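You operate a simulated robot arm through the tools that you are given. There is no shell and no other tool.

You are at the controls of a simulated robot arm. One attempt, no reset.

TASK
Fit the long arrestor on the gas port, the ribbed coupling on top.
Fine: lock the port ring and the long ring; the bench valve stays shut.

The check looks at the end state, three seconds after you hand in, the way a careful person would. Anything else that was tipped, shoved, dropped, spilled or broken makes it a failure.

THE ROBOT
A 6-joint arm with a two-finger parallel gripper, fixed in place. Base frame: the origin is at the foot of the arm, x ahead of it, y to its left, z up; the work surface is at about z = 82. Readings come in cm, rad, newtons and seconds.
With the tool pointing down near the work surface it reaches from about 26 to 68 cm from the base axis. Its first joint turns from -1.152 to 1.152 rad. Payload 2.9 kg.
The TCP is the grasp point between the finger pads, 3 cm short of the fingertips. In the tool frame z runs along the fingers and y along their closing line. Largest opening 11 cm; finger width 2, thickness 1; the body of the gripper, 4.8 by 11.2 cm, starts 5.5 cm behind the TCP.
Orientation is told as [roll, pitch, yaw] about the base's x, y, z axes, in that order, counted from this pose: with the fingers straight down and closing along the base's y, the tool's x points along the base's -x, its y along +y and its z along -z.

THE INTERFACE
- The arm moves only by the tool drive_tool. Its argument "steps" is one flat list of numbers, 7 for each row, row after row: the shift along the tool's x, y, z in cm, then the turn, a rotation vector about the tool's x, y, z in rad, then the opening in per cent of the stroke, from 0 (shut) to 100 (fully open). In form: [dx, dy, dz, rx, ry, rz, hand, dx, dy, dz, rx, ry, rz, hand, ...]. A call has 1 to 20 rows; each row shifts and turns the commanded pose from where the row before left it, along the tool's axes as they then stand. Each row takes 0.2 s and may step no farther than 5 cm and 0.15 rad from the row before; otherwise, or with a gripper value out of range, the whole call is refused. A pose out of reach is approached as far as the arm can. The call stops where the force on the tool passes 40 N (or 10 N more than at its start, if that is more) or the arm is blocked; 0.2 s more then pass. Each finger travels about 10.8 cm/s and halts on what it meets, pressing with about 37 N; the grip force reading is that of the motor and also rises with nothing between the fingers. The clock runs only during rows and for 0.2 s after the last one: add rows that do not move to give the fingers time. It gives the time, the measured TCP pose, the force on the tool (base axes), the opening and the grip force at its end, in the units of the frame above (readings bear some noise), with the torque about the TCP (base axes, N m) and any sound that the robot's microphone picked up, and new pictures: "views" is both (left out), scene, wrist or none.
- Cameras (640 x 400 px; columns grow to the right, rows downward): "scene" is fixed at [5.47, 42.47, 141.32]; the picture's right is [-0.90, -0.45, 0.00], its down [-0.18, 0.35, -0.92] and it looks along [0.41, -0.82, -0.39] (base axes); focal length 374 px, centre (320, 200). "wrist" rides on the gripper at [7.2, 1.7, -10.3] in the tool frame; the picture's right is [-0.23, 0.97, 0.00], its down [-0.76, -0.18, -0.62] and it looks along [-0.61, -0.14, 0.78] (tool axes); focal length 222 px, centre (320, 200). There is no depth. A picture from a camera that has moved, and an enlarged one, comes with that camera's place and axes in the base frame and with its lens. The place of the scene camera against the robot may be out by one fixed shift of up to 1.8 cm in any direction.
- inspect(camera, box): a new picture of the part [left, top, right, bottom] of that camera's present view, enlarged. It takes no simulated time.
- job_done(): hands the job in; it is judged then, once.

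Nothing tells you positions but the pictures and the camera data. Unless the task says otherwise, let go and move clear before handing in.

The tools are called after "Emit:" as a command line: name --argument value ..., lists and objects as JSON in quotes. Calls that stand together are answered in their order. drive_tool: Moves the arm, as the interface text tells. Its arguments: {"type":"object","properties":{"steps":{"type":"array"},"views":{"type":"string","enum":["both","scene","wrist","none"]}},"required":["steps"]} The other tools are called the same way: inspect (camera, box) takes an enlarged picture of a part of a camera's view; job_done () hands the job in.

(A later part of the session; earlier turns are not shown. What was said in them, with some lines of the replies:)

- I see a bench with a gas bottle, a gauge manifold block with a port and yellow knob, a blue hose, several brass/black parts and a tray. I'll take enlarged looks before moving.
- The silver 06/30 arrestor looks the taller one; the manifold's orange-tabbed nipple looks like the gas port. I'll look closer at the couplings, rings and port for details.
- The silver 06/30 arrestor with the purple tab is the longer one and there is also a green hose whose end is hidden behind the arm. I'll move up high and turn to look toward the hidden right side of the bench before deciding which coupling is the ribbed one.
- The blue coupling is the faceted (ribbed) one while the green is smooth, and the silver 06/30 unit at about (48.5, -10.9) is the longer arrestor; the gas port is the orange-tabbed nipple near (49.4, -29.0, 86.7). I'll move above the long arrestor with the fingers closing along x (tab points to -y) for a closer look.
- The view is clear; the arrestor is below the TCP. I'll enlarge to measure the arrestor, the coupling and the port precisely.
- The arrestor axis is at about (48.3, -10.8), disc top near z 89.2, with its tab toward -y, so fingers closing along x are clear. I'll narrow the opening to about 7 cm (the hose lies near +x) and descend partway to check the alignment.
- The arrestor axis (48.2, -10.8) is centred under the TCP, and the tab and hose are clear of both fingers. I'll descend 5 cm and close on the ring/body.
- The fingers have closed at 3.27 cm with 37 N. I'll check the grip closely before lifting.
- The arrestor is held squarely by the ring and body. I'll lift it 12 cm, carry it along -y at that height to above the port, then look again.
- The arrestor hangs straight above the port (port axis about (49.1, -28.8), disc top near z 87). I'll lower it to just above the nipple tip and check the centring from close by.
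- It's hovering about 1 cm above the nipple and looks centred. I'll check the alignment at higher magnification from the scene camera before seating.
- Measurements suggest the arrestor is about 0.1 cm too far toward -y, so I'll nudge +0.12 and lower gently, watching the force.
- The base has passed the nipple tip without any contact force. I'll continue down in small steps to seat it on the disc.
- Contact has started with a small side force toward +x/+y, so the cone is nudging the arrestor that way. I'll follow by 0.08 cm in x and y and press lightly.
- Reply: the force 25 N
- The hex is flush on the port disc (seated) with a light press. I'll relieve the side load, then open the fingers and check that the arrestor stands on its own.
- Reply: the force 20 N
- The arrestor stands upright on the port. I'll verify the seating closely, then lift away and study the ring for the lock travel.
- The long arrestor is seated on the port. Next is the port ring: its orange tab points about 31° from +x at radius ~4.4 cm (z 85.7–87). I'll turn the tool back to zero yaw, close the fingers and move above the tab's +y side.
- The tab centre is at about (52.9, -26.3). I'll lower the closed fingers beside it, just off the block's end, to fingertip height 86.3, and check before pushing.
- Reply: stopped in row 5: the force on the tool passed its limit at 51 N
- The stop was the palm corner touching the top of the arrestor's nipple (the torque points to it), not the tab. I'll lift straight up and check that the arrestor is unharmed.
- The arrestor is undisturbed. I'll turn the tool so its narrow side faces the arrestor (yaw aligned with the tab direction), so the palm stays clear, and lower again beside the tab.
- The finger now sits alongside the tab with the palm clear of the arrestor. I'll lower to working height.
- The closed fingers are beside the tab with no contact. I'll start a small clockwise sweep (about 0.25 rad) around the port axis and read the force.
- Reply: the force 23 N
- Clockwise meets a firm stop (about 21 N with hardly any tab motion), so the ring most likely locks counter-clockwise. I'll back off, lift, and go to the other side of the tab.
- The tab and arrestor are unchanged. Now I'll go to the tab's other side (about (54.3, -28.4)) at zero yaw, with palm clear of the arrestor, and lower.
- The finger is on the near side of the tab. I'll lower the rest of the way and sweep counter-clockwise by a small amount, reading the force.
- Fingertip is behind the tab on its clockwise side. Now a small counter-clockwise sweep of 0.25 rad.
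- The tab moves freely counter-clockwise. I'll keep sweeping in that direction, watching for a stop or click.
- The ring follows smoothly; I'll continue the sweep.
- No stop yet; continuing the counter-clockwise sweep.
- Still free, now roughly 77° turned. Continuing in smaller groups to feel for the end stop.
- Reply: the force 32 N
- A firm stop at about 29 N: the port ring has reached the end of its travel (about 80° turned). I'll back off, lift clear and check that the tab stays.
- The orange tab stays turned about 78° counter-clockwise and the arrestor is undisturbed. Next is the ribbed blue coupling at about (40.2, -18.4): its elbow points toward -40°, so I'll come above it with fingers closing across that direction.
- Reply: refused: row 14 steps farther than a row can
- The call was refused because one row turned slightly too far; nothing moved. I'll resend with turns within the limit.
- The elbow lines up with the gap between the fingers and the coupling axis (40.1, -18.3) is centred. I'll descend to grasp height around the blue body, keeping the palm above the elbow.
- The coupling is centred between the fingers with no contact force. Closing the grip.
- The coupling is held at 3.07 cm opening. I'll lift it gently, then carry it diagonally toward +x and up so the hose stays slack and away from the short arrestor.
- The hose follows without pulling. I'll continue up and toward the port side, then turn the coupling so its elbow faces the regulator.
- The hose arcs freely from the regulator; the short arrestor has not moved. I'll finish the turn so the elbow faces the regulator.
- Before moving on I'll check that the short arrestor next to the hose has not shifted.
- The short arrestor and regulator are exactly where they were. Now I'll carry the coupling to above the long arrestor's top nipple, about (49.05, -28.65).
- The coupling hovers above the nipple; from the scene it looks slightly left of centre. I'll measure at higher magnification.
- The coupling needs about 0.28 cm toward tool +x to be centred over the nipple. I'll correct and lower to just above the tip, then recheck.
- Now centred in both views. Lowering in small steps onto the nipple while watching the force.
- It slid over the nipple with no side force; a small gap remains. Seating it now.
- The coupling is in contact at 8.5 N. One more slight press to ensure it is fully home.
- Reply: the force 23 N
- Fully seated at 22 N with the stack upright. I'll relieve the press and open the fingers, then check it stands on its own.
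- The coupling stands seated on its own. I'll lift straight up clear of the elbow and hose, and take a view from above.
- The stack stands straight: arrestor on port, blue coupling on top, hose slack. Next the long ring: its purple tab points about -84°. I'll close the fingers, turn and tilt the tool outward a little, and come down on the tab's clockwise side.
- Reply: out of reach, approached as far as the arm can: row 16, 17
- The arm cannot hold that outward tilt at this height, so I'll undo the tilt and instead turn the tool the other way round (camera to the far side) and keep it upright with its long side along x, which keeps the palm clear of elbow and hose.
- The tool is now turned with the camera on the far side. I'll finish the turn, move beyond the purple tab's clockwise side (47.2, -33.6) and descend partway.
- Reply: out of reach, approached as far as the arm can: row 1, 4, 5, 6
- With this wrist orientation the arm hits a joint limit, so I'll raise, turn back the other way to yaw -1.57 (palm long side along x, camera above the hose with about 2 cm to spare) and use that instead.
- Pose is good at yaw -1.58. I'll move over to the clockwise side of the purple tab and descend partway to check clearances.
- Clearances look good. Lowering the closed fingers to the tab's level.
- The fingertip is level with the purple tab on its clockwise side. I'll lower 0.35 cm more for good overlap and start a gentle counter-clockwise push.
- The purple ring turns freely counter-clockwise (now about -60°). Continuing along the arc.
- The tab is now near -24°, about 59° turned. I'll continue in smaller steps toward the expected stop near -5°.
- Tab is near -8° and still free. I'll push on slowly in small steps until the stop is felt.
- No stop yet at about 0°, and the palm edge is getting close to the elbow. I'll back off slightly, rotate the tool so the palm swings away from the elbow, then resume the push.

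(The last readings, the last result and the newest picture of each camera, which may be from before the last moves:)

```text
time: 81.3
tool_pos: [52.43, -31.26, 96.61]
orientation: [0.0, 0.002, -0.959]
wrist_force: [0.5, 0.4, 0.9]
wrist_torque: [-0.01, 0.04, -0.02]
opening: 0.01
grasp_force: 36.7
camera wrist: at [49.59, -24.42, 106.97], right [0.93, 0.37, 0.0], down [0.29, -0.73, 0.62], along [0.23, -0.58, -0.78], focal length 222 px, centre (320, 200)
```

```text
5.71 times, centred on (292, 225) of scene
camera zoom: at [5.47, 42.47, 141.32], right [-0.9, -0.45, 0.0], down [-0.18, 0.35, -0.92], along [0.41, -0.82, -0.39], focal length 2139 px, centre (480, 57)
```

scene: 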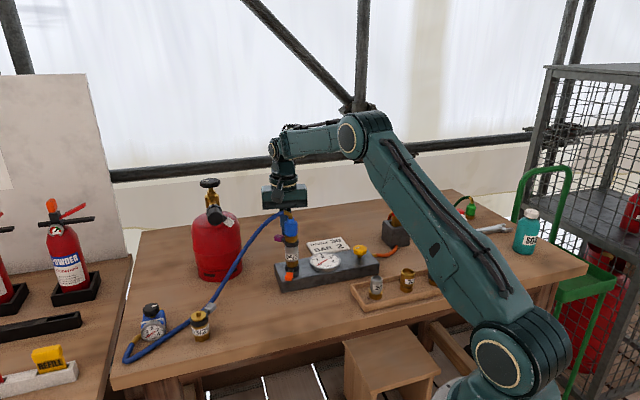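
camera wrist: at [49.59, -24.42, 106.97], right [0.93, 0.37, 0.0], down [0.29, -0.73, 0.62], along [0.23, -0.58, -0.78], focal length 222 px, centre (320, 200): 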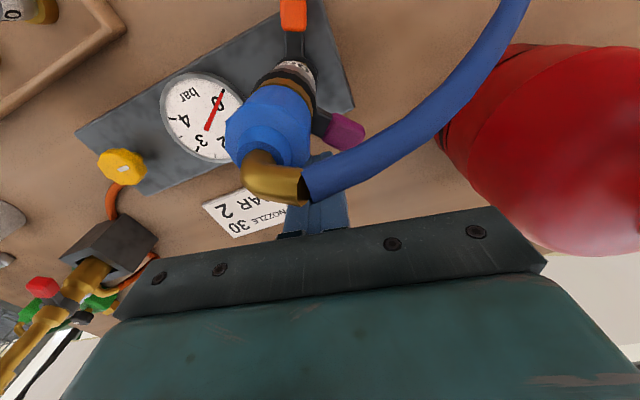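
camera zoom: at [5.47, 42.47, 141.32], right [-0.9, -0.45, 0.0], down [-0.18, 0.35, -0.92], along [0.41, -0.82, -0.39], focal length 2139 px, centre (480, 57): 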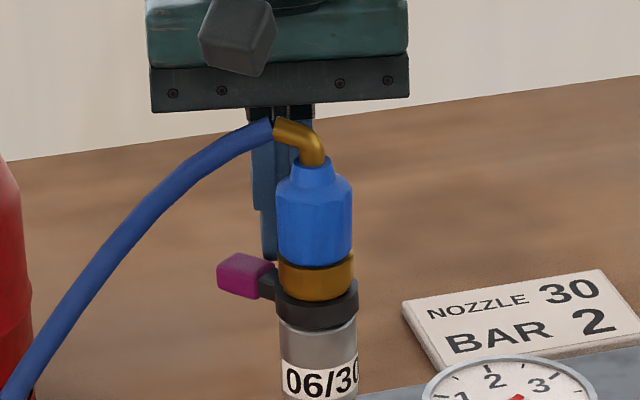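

The palm is now well clear of the elbow. Pushing the purple tab further counter-clockwise in small steps to feel for the stop.

Emit:
drive_tool --steps '[0.164, 0.115, 0, 0, 0, 0, 0, 0.164, 0.115, 0, 0, 0, 0, 0, 0.123, 0.086, 0, 0, 0, 0, 0]' --views "wrist"

Emit:
inspect --camera "wrist" --box '[220, 60, 420, 240]'

Emit:
inspect --camera "scene" --box '[252, 190, 332, 260]'

```text
time: 82.1
tool_pos: [52.36, -30.78, 96.73]
orientation: [0.001, -0.001, -0.963]
wrist_force: [-1.0, -6.2, 0.2]
wrist_torque: [-0.16, 0.05, -0.01]
opening: 0.02
grasp_force: 36.2
camera wrist: at [49.61, -23.92, 106.94], right [0.93, 0.37, 0.0], down [0.29, -0.73, 0.62], along [0.23, -0.58, -0.78], focal length 222 px, centre (320, 200)
```

wrist: 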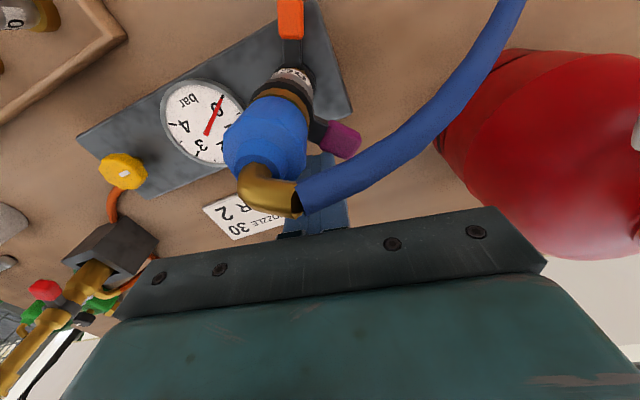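

```text
2.22 times, centred on (320, 150) of wrist
camera zoom: at [49.61, -23.92, 106.94], right [0.93, 0.37, 0.0], down [0.29, -0.73, 0.62], along [0.23, -0.58, -0.78], focal length 494 px, centre (320, 311)
```

zoom: 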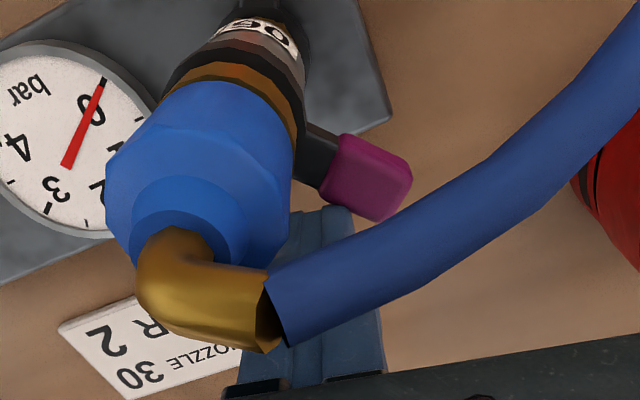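

```text
5.71 times, centred on (292, 225) of scene
camera zoom: at [5.47, 42.45, 141.33], right [-0.9, -0.45, 0.0], down [-0.18, 0.35, -0.92], along [0.41, -0.82, -0.39], focal length 2139 px, centre (480, 57)
```

zoom: 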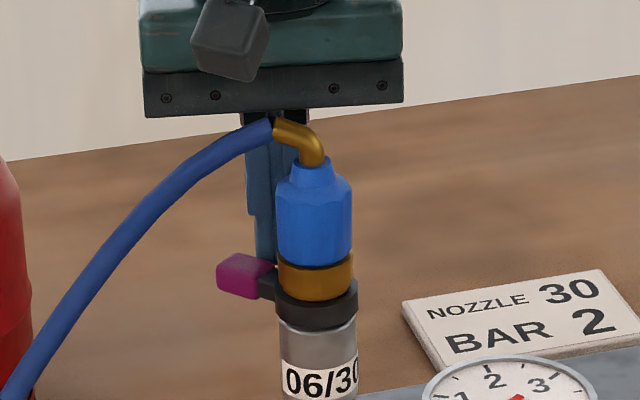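

Resistance has appeared (6 N) with hardly any tab motion. I'll press a bit more to confirm it's firmly at the stop.

Emit:
drive_tool --steps '[0.123, 0.086, 0, 0, 0, 0, 0, 0.123, 0.086, 0, 0, 0, 0, 0]' --views "none"

Emit:
inspect --camera "scene" --box '[252, 190, 332, 260]'

```text
time: 82.7
tool_pos: [52.35, -30.74, 96.57]
orientation: [-0.001, -0.001, -0.966]
wrist_force: [-0.4, -21.7, -1.4]
wrist_torque: [-0.61, 0.04, -0.02]
opening: 0.0
grasp_force: 37.1
```

```text
5.71 times, centred on (292, 225) of scene
camera zoom: at [5.47, 42.41, 141.34], right [-0.9, -0.45, 0.0], down [-0.18, 0.35, -0.92], along [0.41, -0.82, -0.39], focal length 2139 px, centre (480, 57)
```

zoom: 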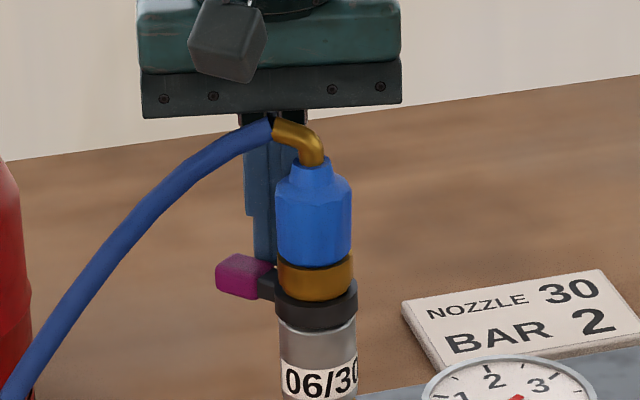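

Firm stop at 22 N: the long ring is at the end of its travel. I'll back off the tab, then rise straight up and inspect everything.

Emit:
drive_tool --steps '[-0.3, -0.21, 0, 0, 0, 0, 0, -0.6, -0.4, 0, 0, 0, 0, 0, -0.6, -0.4, 0, 0, 0, 0, 0, 0, 0, -2, 0, 0, 0, 0, 0, 0, -4, 0, 0, 0, 0, 0, 0, -4, 0, 0, 0, 0, 0, 0, -3, 0, 0, 0, 0, 0, 0, 0, 0, 0, 0, 0]' --views "both"

Emit:
inspect --camera "scene" --box '[250, 200, 350, 290]'

Emit:
inspect --camera "wrist" --box '[180, 0, 380, 160]'

Emit:
inspect --camera "scene" --box '[100, 180, 340, 380]'

```text
time: 84.5
tool_pos: [52.44, -32.29, 109.69]
orientation: [0.0, 0.003, -0.962]
wrist_force: [-0.1, -0.9, -0.1]
wrist_torque: [0.04, -0.02, -0.04]
opening: 0.0
grasp_force: 36.7
camera wrist: at [49.73, -25.39, 120.03], right [0.93, 0.37, 0.0], down [0.29, -0.73, 0.62], along [0.23, -0.58, -0.78], focal length 222 px, centre (320, 200)
```

scene: 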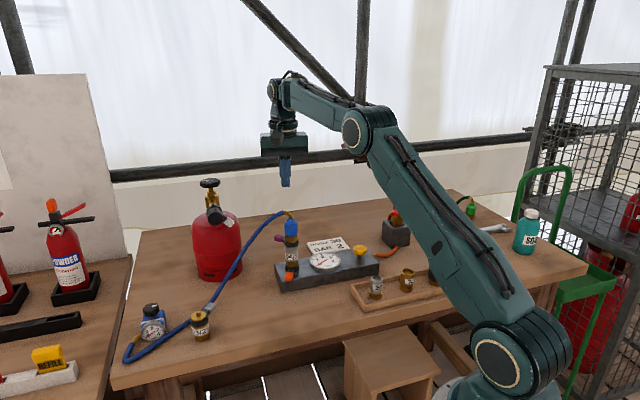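
wrist: 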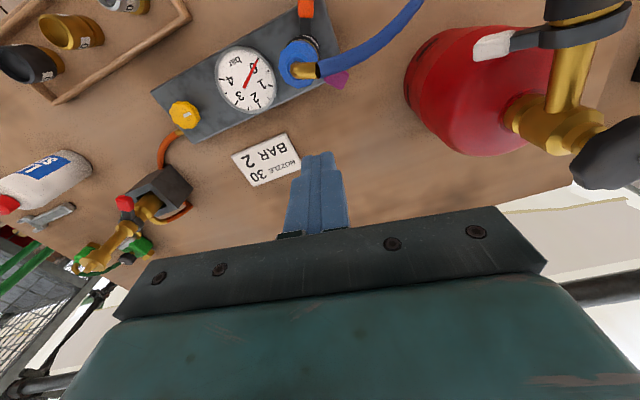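

```text
4.44 times, centred on (300, 245) of scene
camera zoom: at [5.47, 42.47, 141.32], right [-0.9, -0.45, 0.0], down [-0.18, 0.35, -0.92], along [0.41, -0.82, -0.39], focal length 1664 px, centre (409, 0)
```

zoom: 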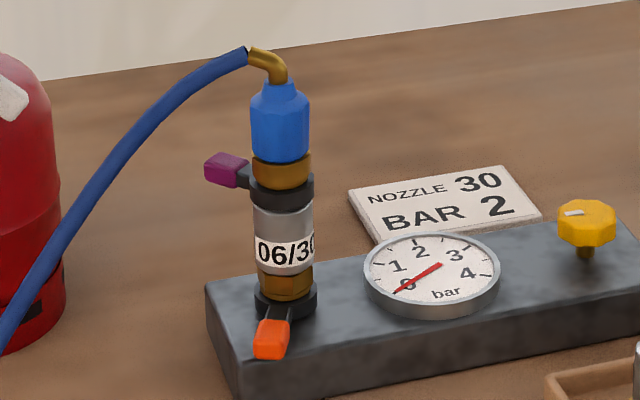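

```text
2.50 times, centred on (280, 80) of wrist
camera zoom: at [49.73, -25.39, 120.03], right [0.93, 0.37, 0.0], down [0.29, -0.73, 0.62], along [0.23, -0.58, -0.78], focal length 555 px, centre (420, 500)
```

zoom: 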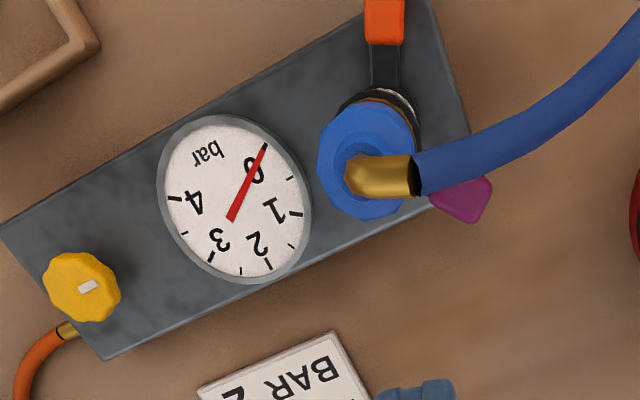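

```text
2.00 times, centred on (220, 280) of scene
camera zoom: at [5.47, 42.47, 141.32], right [-0.9, -0.45, 0.0], down [-0.18, 0.35, -0.92], along [0.41, -0.82, -0.39], focal length 749 px, centre (520, 40)
```

zoom: 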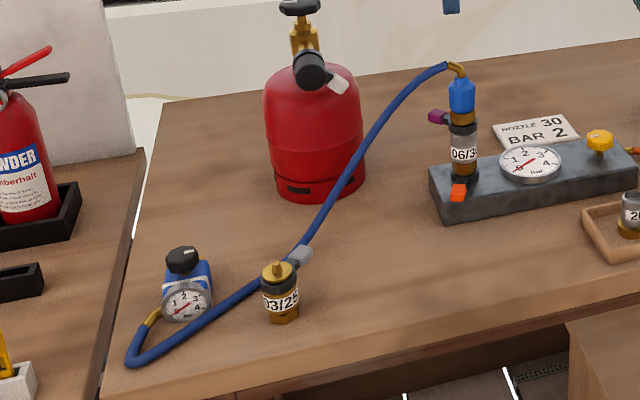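

Both tabs are at their end stops and everything else looks untouched. A last close check of the two joints, the short arrestor, the bench valve and the bottle.

Emit:
inspect --camera "scene" --box '[274, 250, 310, 275]'

Emit:
inspect --camera "scene" --box '[274, 222, 310, 247]'

Emit:
inspect --camera "scene" --box '[180, 295, 230, 345]'

Emit:
inspect --camera "scene" --box '[340, 230, 480, 320]'

```text
16.00 times, centred on (292, 262) of scene
camera zoom: at [5.47, 42.47, 141.32], right [-0.9, -0.45, 0.0], down [-0.18, 0.35, -0.92], along [0.41, -0.82, -0.39], focal length 5989 px, centre (768, -800)
```

zoom: 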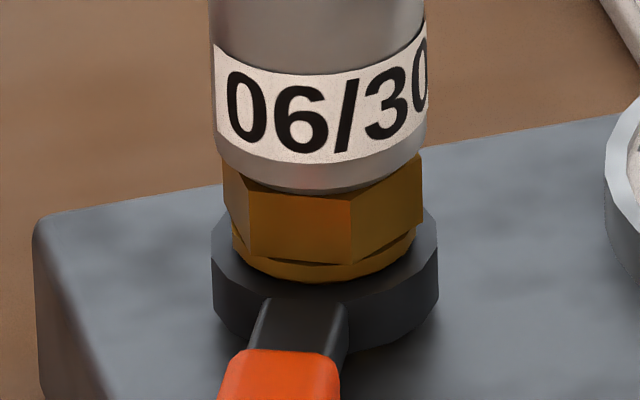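

```text
16.00 times, centred on (292, 234) of scene
camera zoom: at [5.47, 42.47, 141.32], right [-0.9, -0.45, 0.0], down [-0.18, 0.35, -0.92], along [0.41, -0.82, -0.39], focal length 5989 px, centre (768, -352)
```

zoom: 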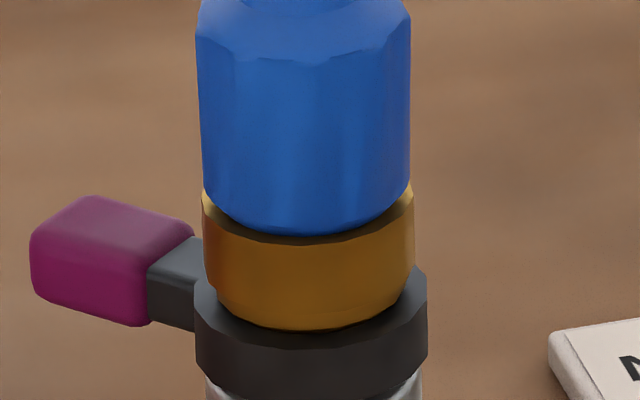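

```text
8.00 times, centred on (205, 320) of scene
camera zoom: at [5.47, 42.47, 141.32], right [-0.9, -0.45, 0.0], down [-0.18, 0.35, -0.92], along [0.41, -0.82, -0.39], focal length 2994 px, centre (1240, -760)
```

zoom: 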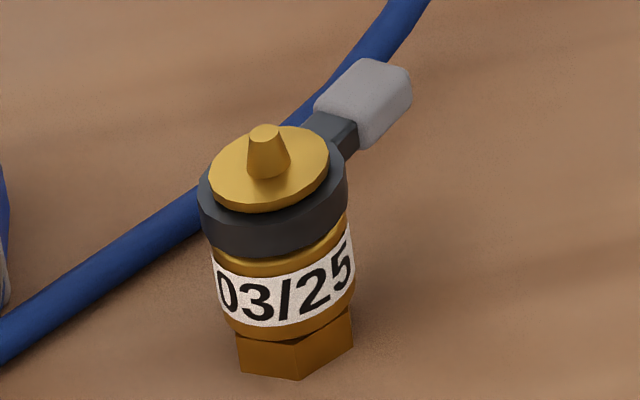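

```text
4.44 times, centred on (410, 275) of scene
camera zoom: at [5.47, 42.47, 141.32], right [-0.9, -0.45, 0.0], down [-0.18, 0.35, -0.92], along [0.41, -0.82, -0.39], focal length 1664 px, centre (-80, -133)
```

zoom: 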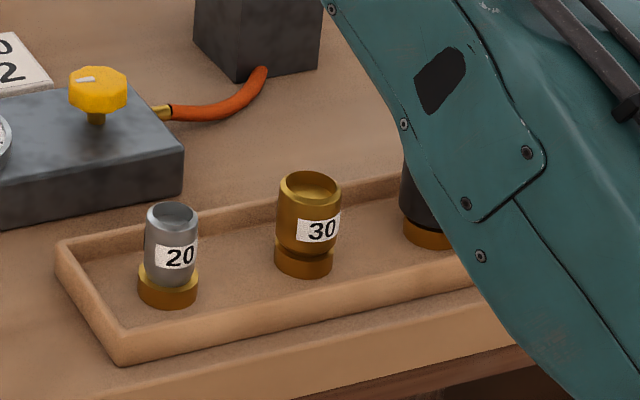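

Both joints are flush, both rings sit at their stops, the bench valve and all other parts are as before. I'll raise and move the arm clear before handing in.

Emit:
drive_tool --steps '[0, 0, -3, 0, 0, 0, 0, 0, 0, -3, 0, 0, 0, 0, 4.2, -0.3, 0, 0, 0, 0, 20, 4.2, -0.3, 0, 0, 0, 0, 40, 4.2, -0.3, 0, 0, 0, 0, 60, 0, 0, 0, 0, 0, 0, 60, 0, 0, 0, 0, 0, 0, 60]' --views "both"

Emit:
inspect --camera "scene" --box '[250, 200, 350, 290]'

```text
time: 86.1
tool_pos: [44.35, -22.48, 115.6]
orientation: [0.0, 0.001, -0.962]
wrist_force: [-0.3, -0.7, -0.9]
wrist_torque: [0.02, 0.01, 0.04]
opening: 6.6
grasp_force: 0.0
camera wrist: at [41.68, -15.59, 125.89], right [0.93, 0.37, 0.0], down [0.29, -0.73, 0.62], along [0.23, -0.58, -0.78], focal length 222 px, centre (320, 200)
```

scene: 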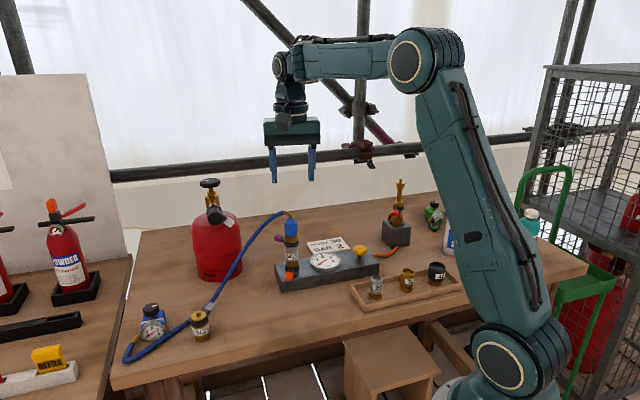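
wrist: 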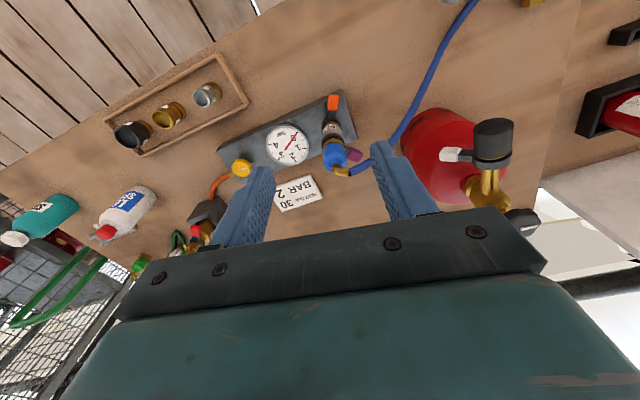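

```text
4.44 times, centred on (300, 245) of scene
camera zoom: at [5.46, 42.47, 141.32], right [-0.9, -0.45, 0.0], down [-0.18, 0.35, -0.92], along [0.41, -0.82, -0.39], focal length 1664 px, centre (409, 0)
```

zoom: 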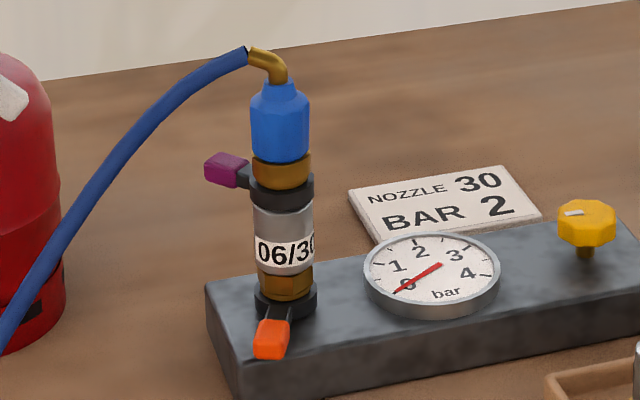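

The long arrestor stands on the gas port with the ribbed blue coupling on top. Both rings are turned to their stops, the bench valve is unmoved and the arm is clear, so I'm handing in.

Emit:
job_done

```text
The job is handed in.
```

The long arrestor (silver, 06/30) is on the gas port with the ribbed blue coupling on top, and I have handed the job in. I don't have the check's result yet.

- **Rings:** I turned the port ring and the long ring about 80° counter-clockwise, each to a firm stop (about 29 N and 22 N). On the port ring, clockwise hit a stop at once. I took the far stop to be the locked position. I did not tug the stack to test it, and no click was heard.
- **Bench valve:** I did not touch it, and its yellow knob looks the same as at the start.
- **Contact along the way:** While I was lining up on the port ring, the corner of the gripper pressed down on the seated arrestor's top nipple with about 51 N. I lifted off, and the arrestor looked unmoved and undamaged afterwards.
- **Everything else:** The short arrestor and the blue regulator looked exactly as they did before in close-up. The gas bottle, nozzles and other bench items showed no change in the last pictures. The hose hangs slack and the arm is clear.
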